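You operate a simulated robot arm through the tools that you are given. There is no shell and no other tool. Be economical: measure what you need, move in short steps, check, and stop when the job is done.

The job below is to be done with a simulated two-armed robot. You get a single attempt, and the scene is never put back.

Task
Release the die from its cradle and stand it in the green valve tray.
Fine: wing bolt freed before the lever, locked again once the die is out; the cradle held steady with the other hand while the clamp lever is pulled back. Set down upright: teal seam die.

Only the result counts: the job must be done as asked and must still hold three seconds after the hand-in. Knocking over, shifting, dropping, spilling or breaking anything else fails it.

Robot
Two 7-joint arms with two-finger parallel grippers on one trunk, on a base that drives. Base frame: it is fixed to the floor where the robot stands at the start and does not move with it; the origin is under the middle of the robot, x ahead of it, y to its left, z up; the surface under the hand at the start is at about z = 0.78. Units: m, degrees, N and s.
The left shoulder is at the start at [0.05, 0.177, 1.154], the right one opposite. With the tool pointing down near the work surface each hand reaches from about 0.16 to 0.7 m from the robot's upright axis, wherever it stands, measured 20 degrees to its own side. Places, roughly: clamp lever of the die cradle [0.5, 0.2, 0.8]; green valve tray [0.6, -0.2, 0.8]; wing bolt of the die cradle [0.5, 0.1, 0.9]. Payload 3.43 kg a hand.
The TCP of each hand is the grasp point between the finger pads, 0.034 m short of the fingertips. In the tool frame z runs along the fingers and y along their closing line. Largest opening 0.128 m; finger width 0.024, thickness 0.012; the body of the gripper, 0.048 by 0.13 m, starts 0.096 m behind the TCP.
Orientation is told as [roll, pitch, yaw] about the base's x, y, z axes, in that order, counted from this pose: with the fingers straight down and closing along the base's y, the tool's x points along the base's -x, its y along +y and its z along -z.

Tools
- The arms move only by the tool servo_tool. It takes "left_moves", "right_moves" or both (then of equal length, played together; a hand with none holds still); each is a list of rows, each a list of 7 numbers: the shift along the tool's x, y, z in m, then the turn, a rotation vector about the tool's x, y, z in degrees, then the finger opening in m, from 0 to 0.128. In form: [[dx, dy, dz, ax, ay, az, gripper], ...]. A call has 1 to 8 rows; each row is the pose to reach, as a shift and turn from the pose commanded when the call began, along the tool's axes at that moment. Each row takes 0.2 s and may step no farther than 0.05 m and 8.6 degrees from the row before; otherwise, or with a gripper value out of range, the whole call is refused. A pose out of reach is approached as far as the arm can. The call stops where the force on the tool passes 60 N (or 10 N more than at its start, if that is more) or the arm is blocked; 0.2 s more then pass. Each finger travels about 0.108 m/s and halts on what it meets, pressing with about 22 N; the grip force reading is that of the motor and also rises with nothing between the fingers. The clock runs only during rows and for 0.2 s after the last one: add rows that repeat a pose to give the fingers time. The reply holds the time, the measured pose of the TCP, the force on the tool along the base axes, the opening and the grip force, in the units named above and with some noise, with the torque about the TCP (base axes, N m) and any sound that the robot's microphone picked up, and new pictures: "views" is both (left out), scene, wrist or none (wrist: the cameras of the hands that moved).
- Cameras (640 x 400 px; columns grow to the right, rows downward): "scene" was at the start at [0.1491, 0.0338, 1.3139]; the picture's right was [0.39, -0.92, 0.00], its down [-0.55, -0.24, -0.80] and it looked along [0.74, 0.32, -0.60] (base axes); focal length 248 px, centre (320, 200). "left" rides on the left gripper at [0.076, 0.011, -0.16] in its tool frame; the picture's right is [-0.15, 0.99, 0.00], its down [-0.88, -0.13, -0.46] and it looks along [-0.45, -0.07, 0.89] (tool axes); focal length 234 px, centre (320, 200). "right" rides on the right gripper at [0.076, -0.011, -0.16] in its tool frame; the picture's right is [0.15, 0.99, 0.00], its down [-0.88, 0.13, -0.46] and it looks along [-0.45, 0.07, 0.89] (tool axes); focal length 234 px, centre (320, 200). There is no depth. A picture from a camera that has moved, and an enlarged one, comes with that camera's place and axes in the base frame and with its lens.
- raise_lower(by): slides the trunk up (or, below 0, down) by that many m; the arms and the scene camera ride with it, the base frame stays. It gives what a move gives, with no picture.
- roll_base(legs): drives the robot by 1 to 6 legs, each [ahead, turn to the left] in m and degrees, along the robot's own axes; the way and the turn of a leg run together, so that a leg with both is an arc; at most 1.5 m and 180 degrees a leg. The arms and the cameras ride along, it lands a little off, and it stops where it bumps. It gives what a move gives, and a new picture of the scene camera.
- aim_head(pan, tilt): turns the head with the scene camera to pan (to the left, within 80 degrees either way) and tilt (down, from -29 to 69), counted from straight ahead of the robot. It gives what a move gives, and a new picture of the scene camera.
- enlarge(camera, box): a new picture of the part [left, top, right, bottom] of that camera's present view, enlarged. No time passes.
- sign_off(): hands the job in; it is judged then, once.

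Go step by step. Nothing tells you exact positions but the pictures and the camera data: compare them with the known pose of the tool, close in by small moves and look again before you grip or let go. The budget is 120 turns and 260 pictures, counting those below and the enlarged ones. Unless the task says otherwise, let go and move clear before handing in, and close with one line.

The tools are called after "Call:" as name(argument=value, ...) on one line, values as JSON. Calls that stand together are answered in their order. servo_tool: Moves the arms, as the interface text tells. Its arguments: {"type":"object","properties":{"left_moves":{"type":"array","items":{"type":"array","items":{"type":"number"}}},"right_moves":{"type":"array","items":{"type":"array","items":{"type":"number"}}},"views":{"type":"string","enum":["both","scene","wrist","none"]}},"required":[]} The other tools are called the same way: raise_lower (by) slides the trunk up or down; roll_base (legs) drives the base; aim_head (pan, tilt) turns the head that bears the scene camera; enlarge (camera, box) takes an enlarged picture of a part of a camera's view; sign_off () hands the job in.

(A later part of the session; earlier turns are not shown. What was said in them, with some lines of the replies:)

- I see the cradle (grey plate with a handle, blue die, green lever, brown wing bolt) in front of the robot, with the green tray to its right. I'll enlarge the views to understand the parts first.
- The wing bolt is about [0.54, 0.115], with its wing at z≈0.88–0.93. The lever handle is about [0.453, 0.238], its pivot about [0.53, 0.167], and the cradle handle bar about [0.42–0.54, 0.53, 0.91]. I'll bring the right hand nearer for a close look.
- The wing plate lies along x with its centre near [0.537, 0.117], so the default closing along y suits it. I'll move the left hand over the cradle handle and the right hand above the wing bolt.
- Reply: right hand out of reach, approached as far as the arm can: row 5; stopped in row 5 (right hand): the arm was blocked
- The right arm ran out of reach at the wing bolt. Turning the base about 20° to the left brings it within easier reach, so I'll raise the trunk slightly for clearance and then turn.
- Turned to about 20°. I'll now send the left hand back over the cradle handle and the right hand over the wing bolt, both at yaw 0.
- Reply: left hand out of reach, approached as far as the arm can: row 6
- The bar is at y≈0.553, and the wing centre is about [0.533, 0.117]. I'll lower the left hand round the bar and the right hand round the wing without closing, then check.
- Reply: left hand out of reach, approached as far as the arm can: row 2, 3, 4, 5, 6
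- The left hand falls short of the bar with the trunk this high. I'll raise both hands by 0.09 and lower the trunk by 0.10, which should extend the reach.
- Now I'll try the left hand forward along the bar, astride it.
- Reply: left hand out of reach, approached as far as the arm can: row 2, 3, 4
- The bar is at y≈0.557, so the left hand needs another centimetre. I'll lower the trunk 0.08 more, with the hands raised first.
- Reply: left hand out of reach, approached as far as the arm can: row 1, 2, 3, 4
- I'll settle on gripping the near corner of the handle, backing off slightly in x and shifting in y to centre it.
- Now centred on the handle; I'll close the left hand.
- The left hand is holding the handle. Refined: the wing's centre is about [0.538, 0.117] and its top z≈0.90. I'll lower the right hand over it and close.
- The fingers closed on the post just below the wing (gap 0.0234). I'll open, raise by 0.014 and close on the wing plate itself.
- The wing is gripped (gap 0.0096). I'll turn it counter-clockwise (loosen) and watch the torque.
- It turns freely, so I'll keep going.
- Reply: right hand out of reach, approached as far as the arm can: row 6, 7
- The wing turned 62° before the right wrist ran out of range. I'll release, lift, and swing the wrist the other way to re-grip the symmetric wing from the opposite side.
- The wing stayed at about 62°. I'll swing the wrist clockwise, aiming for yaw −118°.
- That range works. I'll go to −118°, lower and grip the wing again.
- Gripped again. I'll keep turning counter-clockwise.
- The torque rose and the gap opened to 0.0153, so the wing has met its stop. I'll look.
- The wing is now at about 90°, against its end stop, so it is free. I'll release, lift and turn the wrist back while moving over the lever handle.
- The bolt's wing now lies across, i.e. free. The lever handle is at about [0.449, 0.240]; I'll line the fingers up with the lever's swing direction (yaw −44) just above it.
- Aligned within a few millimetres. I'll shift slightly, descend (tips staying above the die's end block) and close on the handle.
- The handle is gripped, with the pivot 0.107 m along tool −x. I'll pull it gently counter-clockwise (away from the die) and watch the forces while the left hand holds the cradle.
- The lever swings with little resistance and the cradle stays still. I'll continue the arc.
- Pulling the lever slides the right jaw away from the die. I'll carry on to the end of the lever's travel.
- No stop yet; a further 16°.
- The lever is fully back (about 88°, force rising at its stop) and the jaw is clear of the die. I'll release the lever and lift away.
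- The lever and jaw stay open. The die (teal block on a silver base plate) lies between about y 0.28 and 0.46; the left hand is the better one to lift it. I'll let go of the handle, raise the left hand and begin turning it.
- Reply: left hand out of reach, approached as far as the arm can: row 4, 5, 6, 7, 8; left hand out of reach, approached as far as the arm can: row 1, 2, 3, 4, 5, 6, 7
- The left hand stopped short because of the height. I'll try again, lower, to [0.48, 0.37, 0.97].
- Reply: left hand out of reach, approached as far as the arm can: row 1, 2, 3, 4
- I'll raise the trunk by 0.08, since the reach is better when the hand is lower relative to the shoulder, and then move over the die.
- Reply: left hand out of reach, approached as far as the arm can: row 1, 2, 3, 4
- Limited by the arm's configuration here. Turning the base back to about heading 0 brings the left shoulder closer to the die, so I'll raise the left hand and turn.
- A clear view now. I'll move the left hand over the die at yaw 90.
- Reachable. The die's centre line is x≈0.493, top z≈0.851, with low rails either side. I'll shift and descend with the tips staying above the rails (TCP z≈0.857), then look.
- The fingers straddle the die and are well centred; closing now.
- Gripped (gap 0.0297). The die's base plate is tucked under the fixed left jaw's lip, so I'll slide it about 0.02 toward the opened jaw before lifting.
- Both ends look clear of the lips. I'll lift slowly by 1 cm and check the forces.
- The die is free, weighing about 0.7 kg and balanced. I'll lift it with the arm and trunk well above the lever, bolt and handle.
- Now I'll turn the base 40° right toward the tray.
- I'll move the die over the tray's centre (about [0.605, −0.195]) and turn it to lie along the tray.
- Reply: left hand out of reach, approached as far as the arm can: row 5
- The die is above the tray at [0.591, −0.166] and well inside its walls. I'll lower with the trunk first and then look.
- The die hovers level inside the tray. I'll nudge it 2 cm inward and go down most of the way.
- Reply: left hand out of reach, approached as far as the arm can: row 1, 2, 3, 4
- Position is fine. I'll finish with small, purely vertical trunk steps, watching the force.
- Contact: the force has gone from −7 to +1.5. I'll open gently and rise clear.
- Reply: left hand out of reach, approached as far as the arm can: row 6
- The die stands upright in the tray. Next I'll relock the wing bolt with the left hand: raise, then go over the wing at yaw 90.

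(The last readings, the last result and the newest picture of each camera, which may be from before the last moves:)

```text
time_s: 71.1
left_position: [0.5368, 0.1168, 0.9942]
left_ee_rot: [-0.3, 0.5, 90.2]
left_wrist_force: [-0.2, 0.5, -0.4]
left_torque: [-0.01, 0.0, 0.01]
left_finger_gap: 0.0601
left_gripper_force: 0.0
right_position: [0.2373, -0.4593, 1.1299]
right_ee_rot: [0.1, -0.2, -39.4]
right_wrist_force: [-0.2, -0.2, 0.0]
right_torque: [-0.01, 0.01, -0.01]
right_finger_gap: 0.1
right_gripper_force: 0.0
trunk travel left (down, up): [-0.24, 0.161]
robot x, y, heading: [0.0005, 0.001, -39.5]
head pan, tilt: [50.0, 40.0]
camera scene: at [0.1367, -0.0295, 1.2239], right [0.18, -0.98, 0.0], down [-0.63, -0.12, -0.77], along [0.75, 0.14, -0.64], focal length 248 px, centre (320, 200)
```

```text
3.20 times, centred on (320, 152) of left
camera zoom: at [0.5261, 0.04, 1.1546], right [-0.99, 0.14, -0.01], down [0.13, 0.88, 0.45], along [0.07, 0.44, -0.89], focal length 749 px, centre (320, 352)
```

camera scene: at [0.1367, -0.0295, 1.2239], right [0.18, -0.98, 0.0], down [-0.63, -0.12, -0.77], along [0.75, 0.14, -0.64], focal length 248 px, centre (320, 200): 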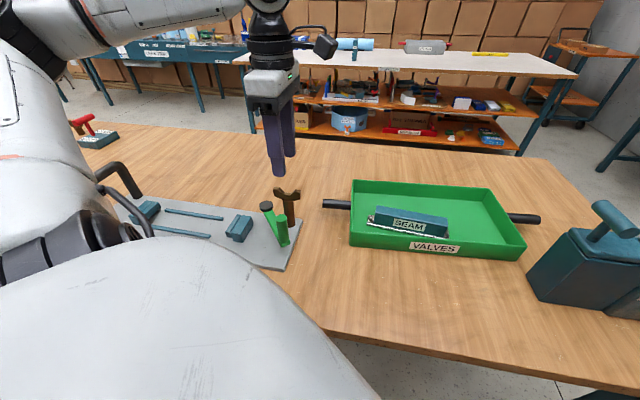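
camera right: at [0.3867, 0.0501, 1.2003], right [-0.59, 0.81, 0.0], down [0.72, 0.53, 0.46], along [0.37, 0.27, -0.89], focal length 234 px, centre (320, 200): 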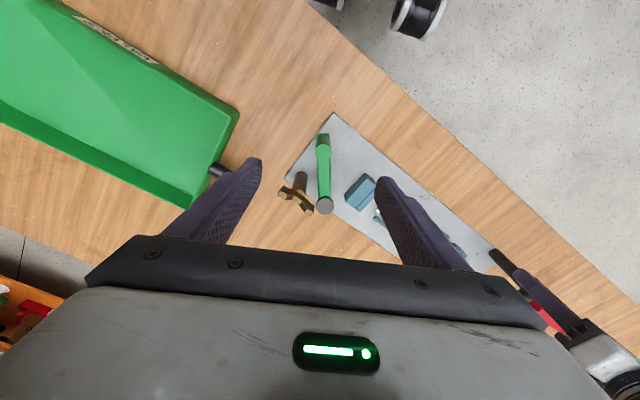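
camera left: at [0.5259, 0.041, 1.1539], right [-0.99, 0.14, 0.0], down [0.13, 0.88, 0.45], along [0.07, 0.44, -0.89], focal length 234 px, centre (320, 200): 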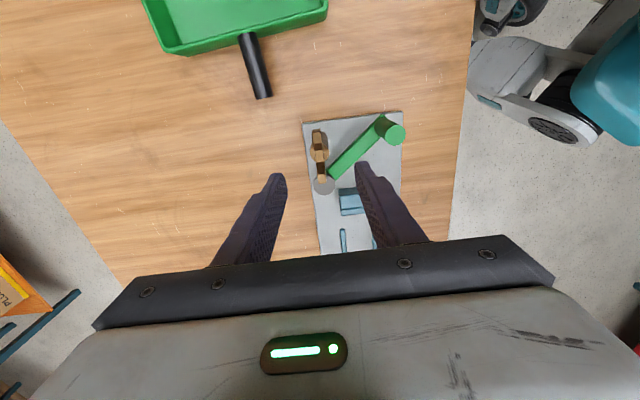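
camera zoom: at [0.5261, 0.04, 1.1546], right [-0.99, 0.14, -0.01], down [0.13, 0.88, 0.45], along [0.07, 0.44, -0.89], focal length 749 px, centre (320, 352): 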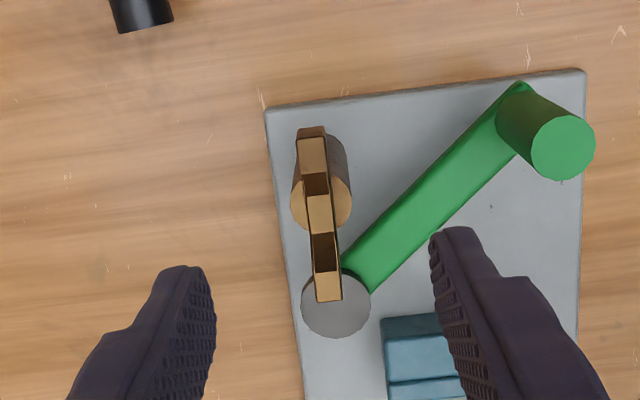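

The wing lies along y, directly under the hand. I'll lower to the same height as before (0.917) and grip it.

Call:
servo_tool(left_moves=[[0, 0, 0.025, 0, 0, 0, 0.06], [0, -0.001, 0.05, 0, 0, 0, 0.05], [0, -0.001, 0.077, 0, 0, 0, 0.045], [0, -0.001, 0.077, 0, 0, 0, 0.03], [0, -0.001, 0.077, 0, 0, 0, 0.015], [0, -0.001, 0.077, 0, 0, 0, 0.0], [0, -0.001, 0.077, 0, 0, 0, 0.0]], views="wrist")

Call:
enlarge(camera="left", box=[220, 90, 420, 215])

Call:
enlarge(camera="scene", box=[60, 130, 320, 290])

```text
time_s: 72.7
left_position: [0.5387, 0.114, 0.9181]
left_ee_rot: [-0.2, 0.5, 90.1]
left_wrist_force: [-0.8, -0.6, -1.3]
left_torque: [-0.02, 0.18, -0.55]
left_finger_gap: 0.0101
left_gripper_force: 22.0
right_position: [0.2382, -0.4581, 1.129]
right_ee_rot: [0.0, -0.1, -39.5]
right_wrist_force: [-0.3, 0.7, -0.3]
right_torque: [0.02, -0.02, -0.03]
right_finger_gap: 0.0998
right_gripper_force: 0.0
trunk travel left (down, up): [-0.24, 0.161]
robot x, y, heading: [-0.0024, -0.0013, -39.6]
head pan, tilt: [50.0, 40.0]
camera left: at [0.527, 0.0393, 1.0784], right [-0.99, 0.14, 0.0], down [0.13, 0.88, 0.45], along [0.07, 0.44, -0.89], focal length 234 px, centre (320, 200)
```

left: 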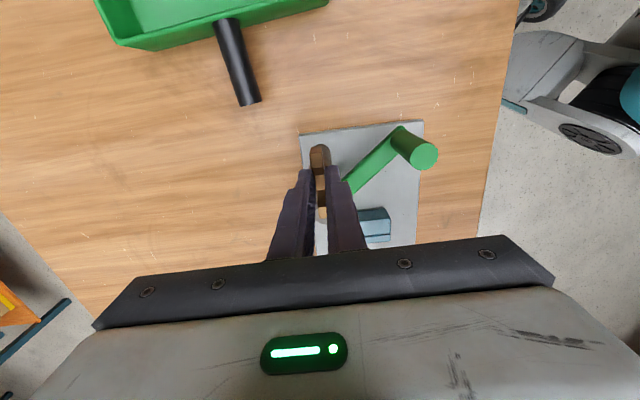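

```text
3.20 times, centred on (320, 152) of left
camera zoom: at [0.527, 0.0393, 1.0784], right [-0.99, 0.14, 0.0], down [0.13, 0.88, 0.45], along [0.07, 0.44, -0.89], focal length 749 px, centre (320, 352)
```

zoom: 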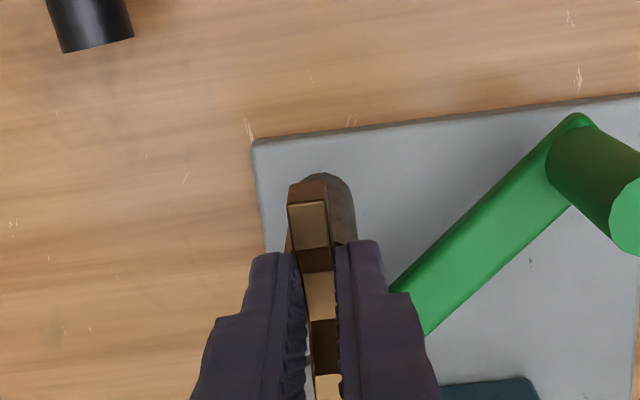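

```text
2.46 times, centred on (190, 210) of scene
camera zoom: at [0.1368, -0.0294, 1.2239], right [0.18, -0.98, 0.0], down [-0.63, -0.12, -0.77], along [0.75, 0.14, -0.64], focal length 611 px, centre (640, 175)
```

zoom: 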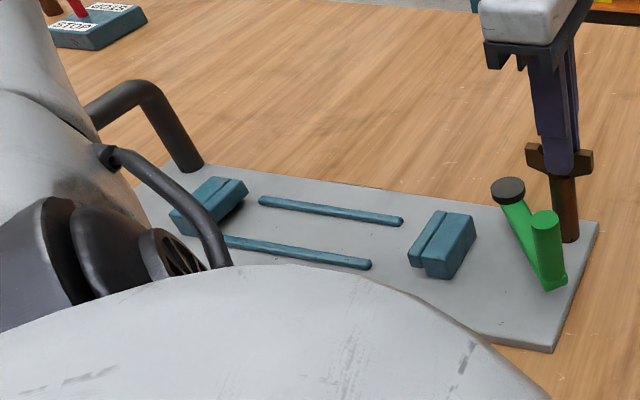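

Gripped (gap 0.0101). I'll turn it clockwise in stages toward its locked direction.

Call:
servo_tool(left_moves=[[-0.0015, 0, 0, 0, 0, 4, 0.0], [-0.003, 0, 0, 0, 0, 10, 0.0], [-0.003, 0, 0, 0, 0, 18, 0.0], [-0.003, 0, 0, 0, 0, 26, 0.0], [-0.003, 0, 0, 0, 0, 34, 0.0], [-0.003, 0, 0, 0, 0, 42, 0.0]], views="none")

```text
time_s: 74.1
left_position: [0.5393, 0.1185, 0.9179]
left_ee_rot: [-0.5, 0.1, 48.0]
left_wrist_force: [-2.2, -0.6, -0.1]
left_torque: [-0.46, 0.66, 0.01]
left_finger_gap: 0.0098
left_gripper_force: 22.2
right_position: [0.238, -0.4569, 1.1295]
right_ee_rot: [0.2, -0.3, -39.5]
right_wrist_force: [-0.2, -0.4, 0.6]
right_torque: [0.0, 0.0, 0.02]
right_finger_gap: 0.1001
right_gripper_force: 0.0
trunk travel left (down, up): [-0.24, 0.161]
robot x, y, heading: [0.0002, 0.0015, -39.3]
head pan, tilt: [50.0, 40.0]
```

Call:
servo_tool(left_moves=[[0, 0, 0, 0, 0, 8, 0.0], [0, 0, 0, 0, 0, 16, 0.0], [0, 0, 0, 0, 0, 24, 0.0], [0, 0, 0, 0, 0, 32, 0.0], [0, 0, 0, 0, 0, 40, 0.0], [0, 0, 0, 0, 0, 48, 0.0]], views="wrist")

Call:
enlarge(camera="left", box=[220, 90, 420, 215])

Call:
enlarge(camera="scene", box=[200, 130, 360, 230])

```text
time_s: 75.5
left_position: [0.5391, 0.118, 0.9179]
left_ee_rot: [-0.5, -0.3, 0.0]
left_wrist_force: [-1.6, 4.4, 0.6]
left_torque: [0.26, 0.66, 0.02]
left_finger_gap: 0.0097
left_gripper_force: 21.6
right_position: [0.2384, -0.4588, 1.1302]
right_ee_rot: [0.0, -0.2, -39.6]
right_wrist_force: [-0.6, -0.5, 0.0]
right_torque: [-0.02, 0.01, -0.01]
right_finger_gap: 0.0999
right_gripper_force: 0.0
trunk travel left (down, up): [-0.24, 0.161]
robot x, y, heading: [0.0027, -0.0006, -39.4]
head pan, tilt: [50.0, 40.0]
camera left: at [0.4626, 0.1303, 1.0775], right [0.15, 0.99, -0.01], down [0.88, -0.13, 0.46], along [0.46, -0.07, -0.89], focal length 234 px, centre (320, 200)
```

left: 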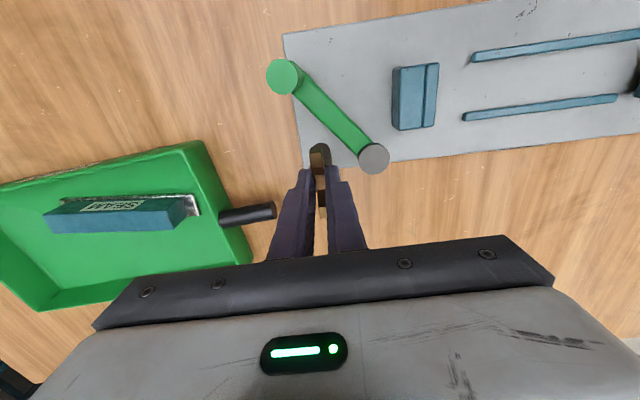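

```text
3.20 times, centred on (320, 152) of left
camera zoom: at [0.4626, 0.1303, 1.0775], right [0.15, 0.99, -0.01], down [0.88, -0.13, 0.46], along [0.46, -0.07, -0.89], focal length 749 px, centre (320, 352)
```

zoom: 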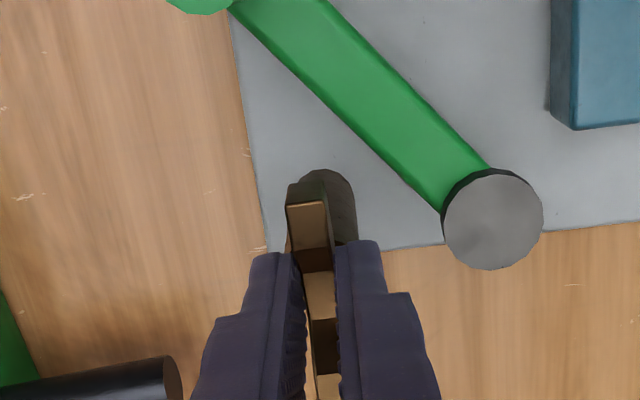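

```text
4.00 times, centred on (280, 180) of scene
camera zoom: at [0.1366, -0.029, 1.224], right [0.18, -0.98, 0.0], down [-0.63, -0.12, -0.77], along [0.75, 0.14, -0.64], focal length 993 px, centre (480, 280)
```

zoom: 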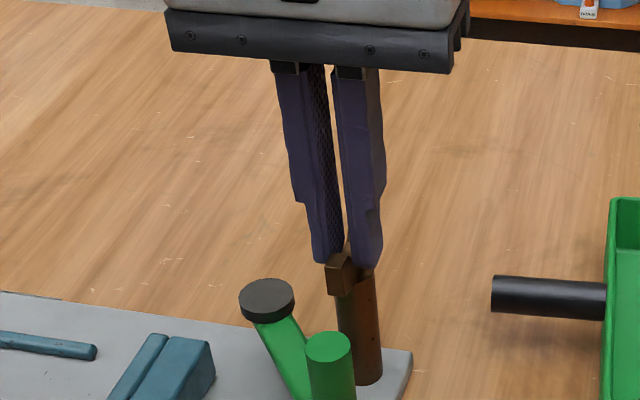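

The wing is back at its original angle. I'll press a few degrees more to make sure it is against the locked stop.

Call:
servo_tool(left_moves=[[0, 0, 0, 0, 0, 3, 0.0], [0, 0, 0, 0, 0, 6, 0.0]], views="none")

```text
time_s: 76.1
left_position: [0.5401, 0.1195, 0.918]
left_ee_rot: [-0.4, -0.4, -5.9]
left_wrist_force: [-1.5, 1.1, 1.0]
left_torque: [0.31, -0.18, 0.6]
left_finger_gap: 0.0112
left_gripper_force: 21.9
right_position: [0.2381, -0.4574, 1.1307]
right_ee_rot: [0.0, -0.1, -39.6]
right_wrist_force: [0.1, 0.6, 0.2]
right_torque: [0.0, -0.02, -0.01]
right_finger_gap: 0.0999
right_gripper_force: 0.0
trunk travel left (down, up): [-0.24, 0.161]
robot x, y, heading: [-0.0005, 0.0013, -39.1]
head pan, tilt: [50.0, 40.0]
```

The stop is felt (torque 0.6, gap opening slightly), so the bolt is locked. I'll release, lift clear and check everything.

Call:
servo_tool(left_moves=[[0, 0, 0, 0, 0, -2, 0.02], [0, 0, 0, 0, 0, -4, 0.045], [0, 0, -0.03, 0, 0, -4, 0.06], [0, 0, -0.07, 0, 0, -4, 0.06], [0, 0, -0.11, 0, 0, -4, 0.06]], views="both")

Call:
enlarge(camera="left", box=[220, 60, 460, 210])

Call:
enlarge(camera="scene", box=[220, 140, 540, 290])

```text
time_s: 77.3
left_position: [0.5399, 0.1175, 1.0291]
left_ee_rot: [-0.5, -0.2, -1.9]
left_wrist_force: [0.0, 0.1, -0.4]
left_torque: [-0.04, 0.03, 0.03]
left_finger_gap: 0.0601
left_gripper_force: 0.1
right_position: [0.2382, -0.4588, 1.1308]
right_ee_rot: [0.1, -0.2, -39.5]
right_wrist_force: [-0.2, 0.7, -0.7]
right_torque: [0.01, 0.01, 0.02]
right_finger_gap: 0.1
right_gripper_force: 0.0
trunk travel left (down, up): [-0.24, 0.161]
robot x, y, heading: [0.0001, -0.0005, -39.1]
head pan, tilt: [50.0, 40.0]
camera scene: at [0.1364, -0.0296, 1.2239], right [0.18, -0.98, 0.0], down [-0.63, -0.12, -0.77], along [0.75, 0.14, -0.64], focal length 248 px, centre (320, 200)
camera left: at [0.463, 0.1325, 1.1878], right [0.18, 0.98, -0.01], down [0.87, -0.16, 0.46], along [0.45, -0.09, -0.89], focal length 234 px, centre (320, 200)
```

scene: 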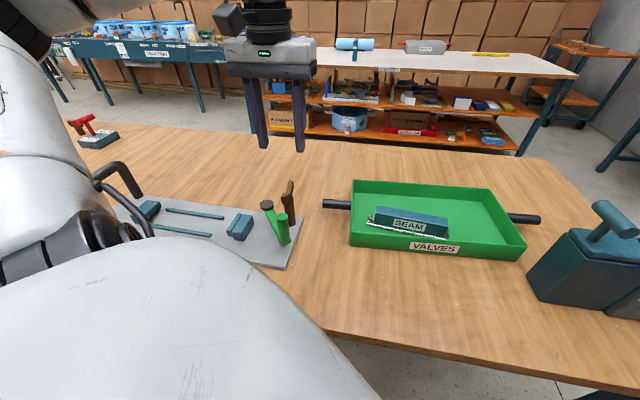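
left: 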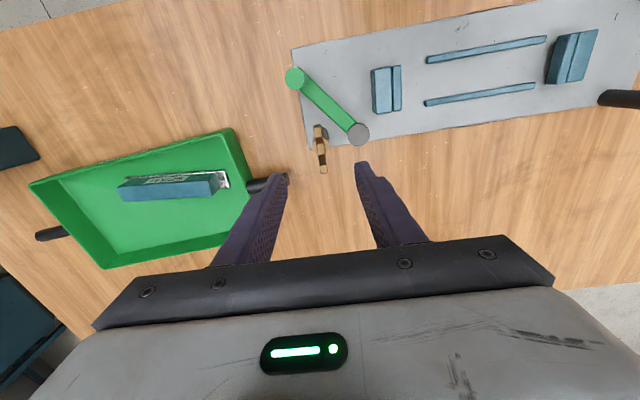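

```text
2.67 times, centred on (340, 135) of left
camera zoom: at [0.463, 0.1325, 1.1878], right [0.18, 0.98, -0.01], down [0.87, -0.16, 0.46], along [0.45, -0.09, -0.89], focal length 624 px, centre (267, 373)
```

zoom: 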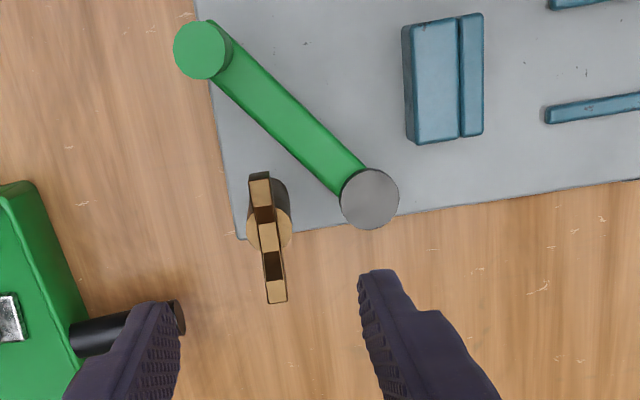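

```text
2.00 times, centred on (380, 215) of scene
camera zoom: at [0.1364, -0.0296, 1.2239], right [0.18, -0.98, 0.0], down [-0.63, -0.12, -0.77], along [0.75, 0.14, -0.64], focal length 496 px, centre (200, 170)
```

zoom: 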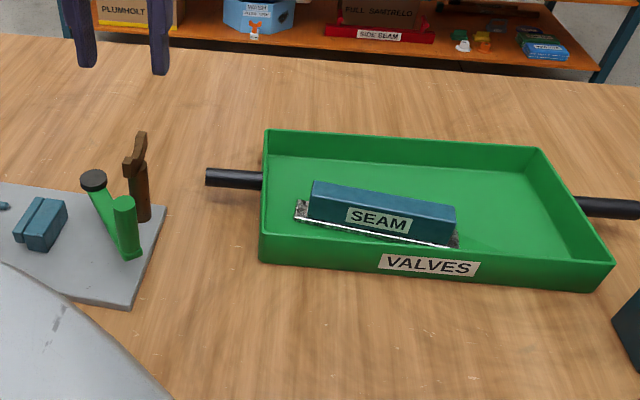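

The wing bolt is back at its locked angle, the die stands upright in the green tray, and both hands are clear. Handing in.

Call:
sign_off()

```text
The job is handed in.
```

The seam die is out of its cradle and standing upright in the green valve tray. I freed the wing bolt before the lever, held the cradle with the left hand during the pull, and locked the bolt again afterwards.
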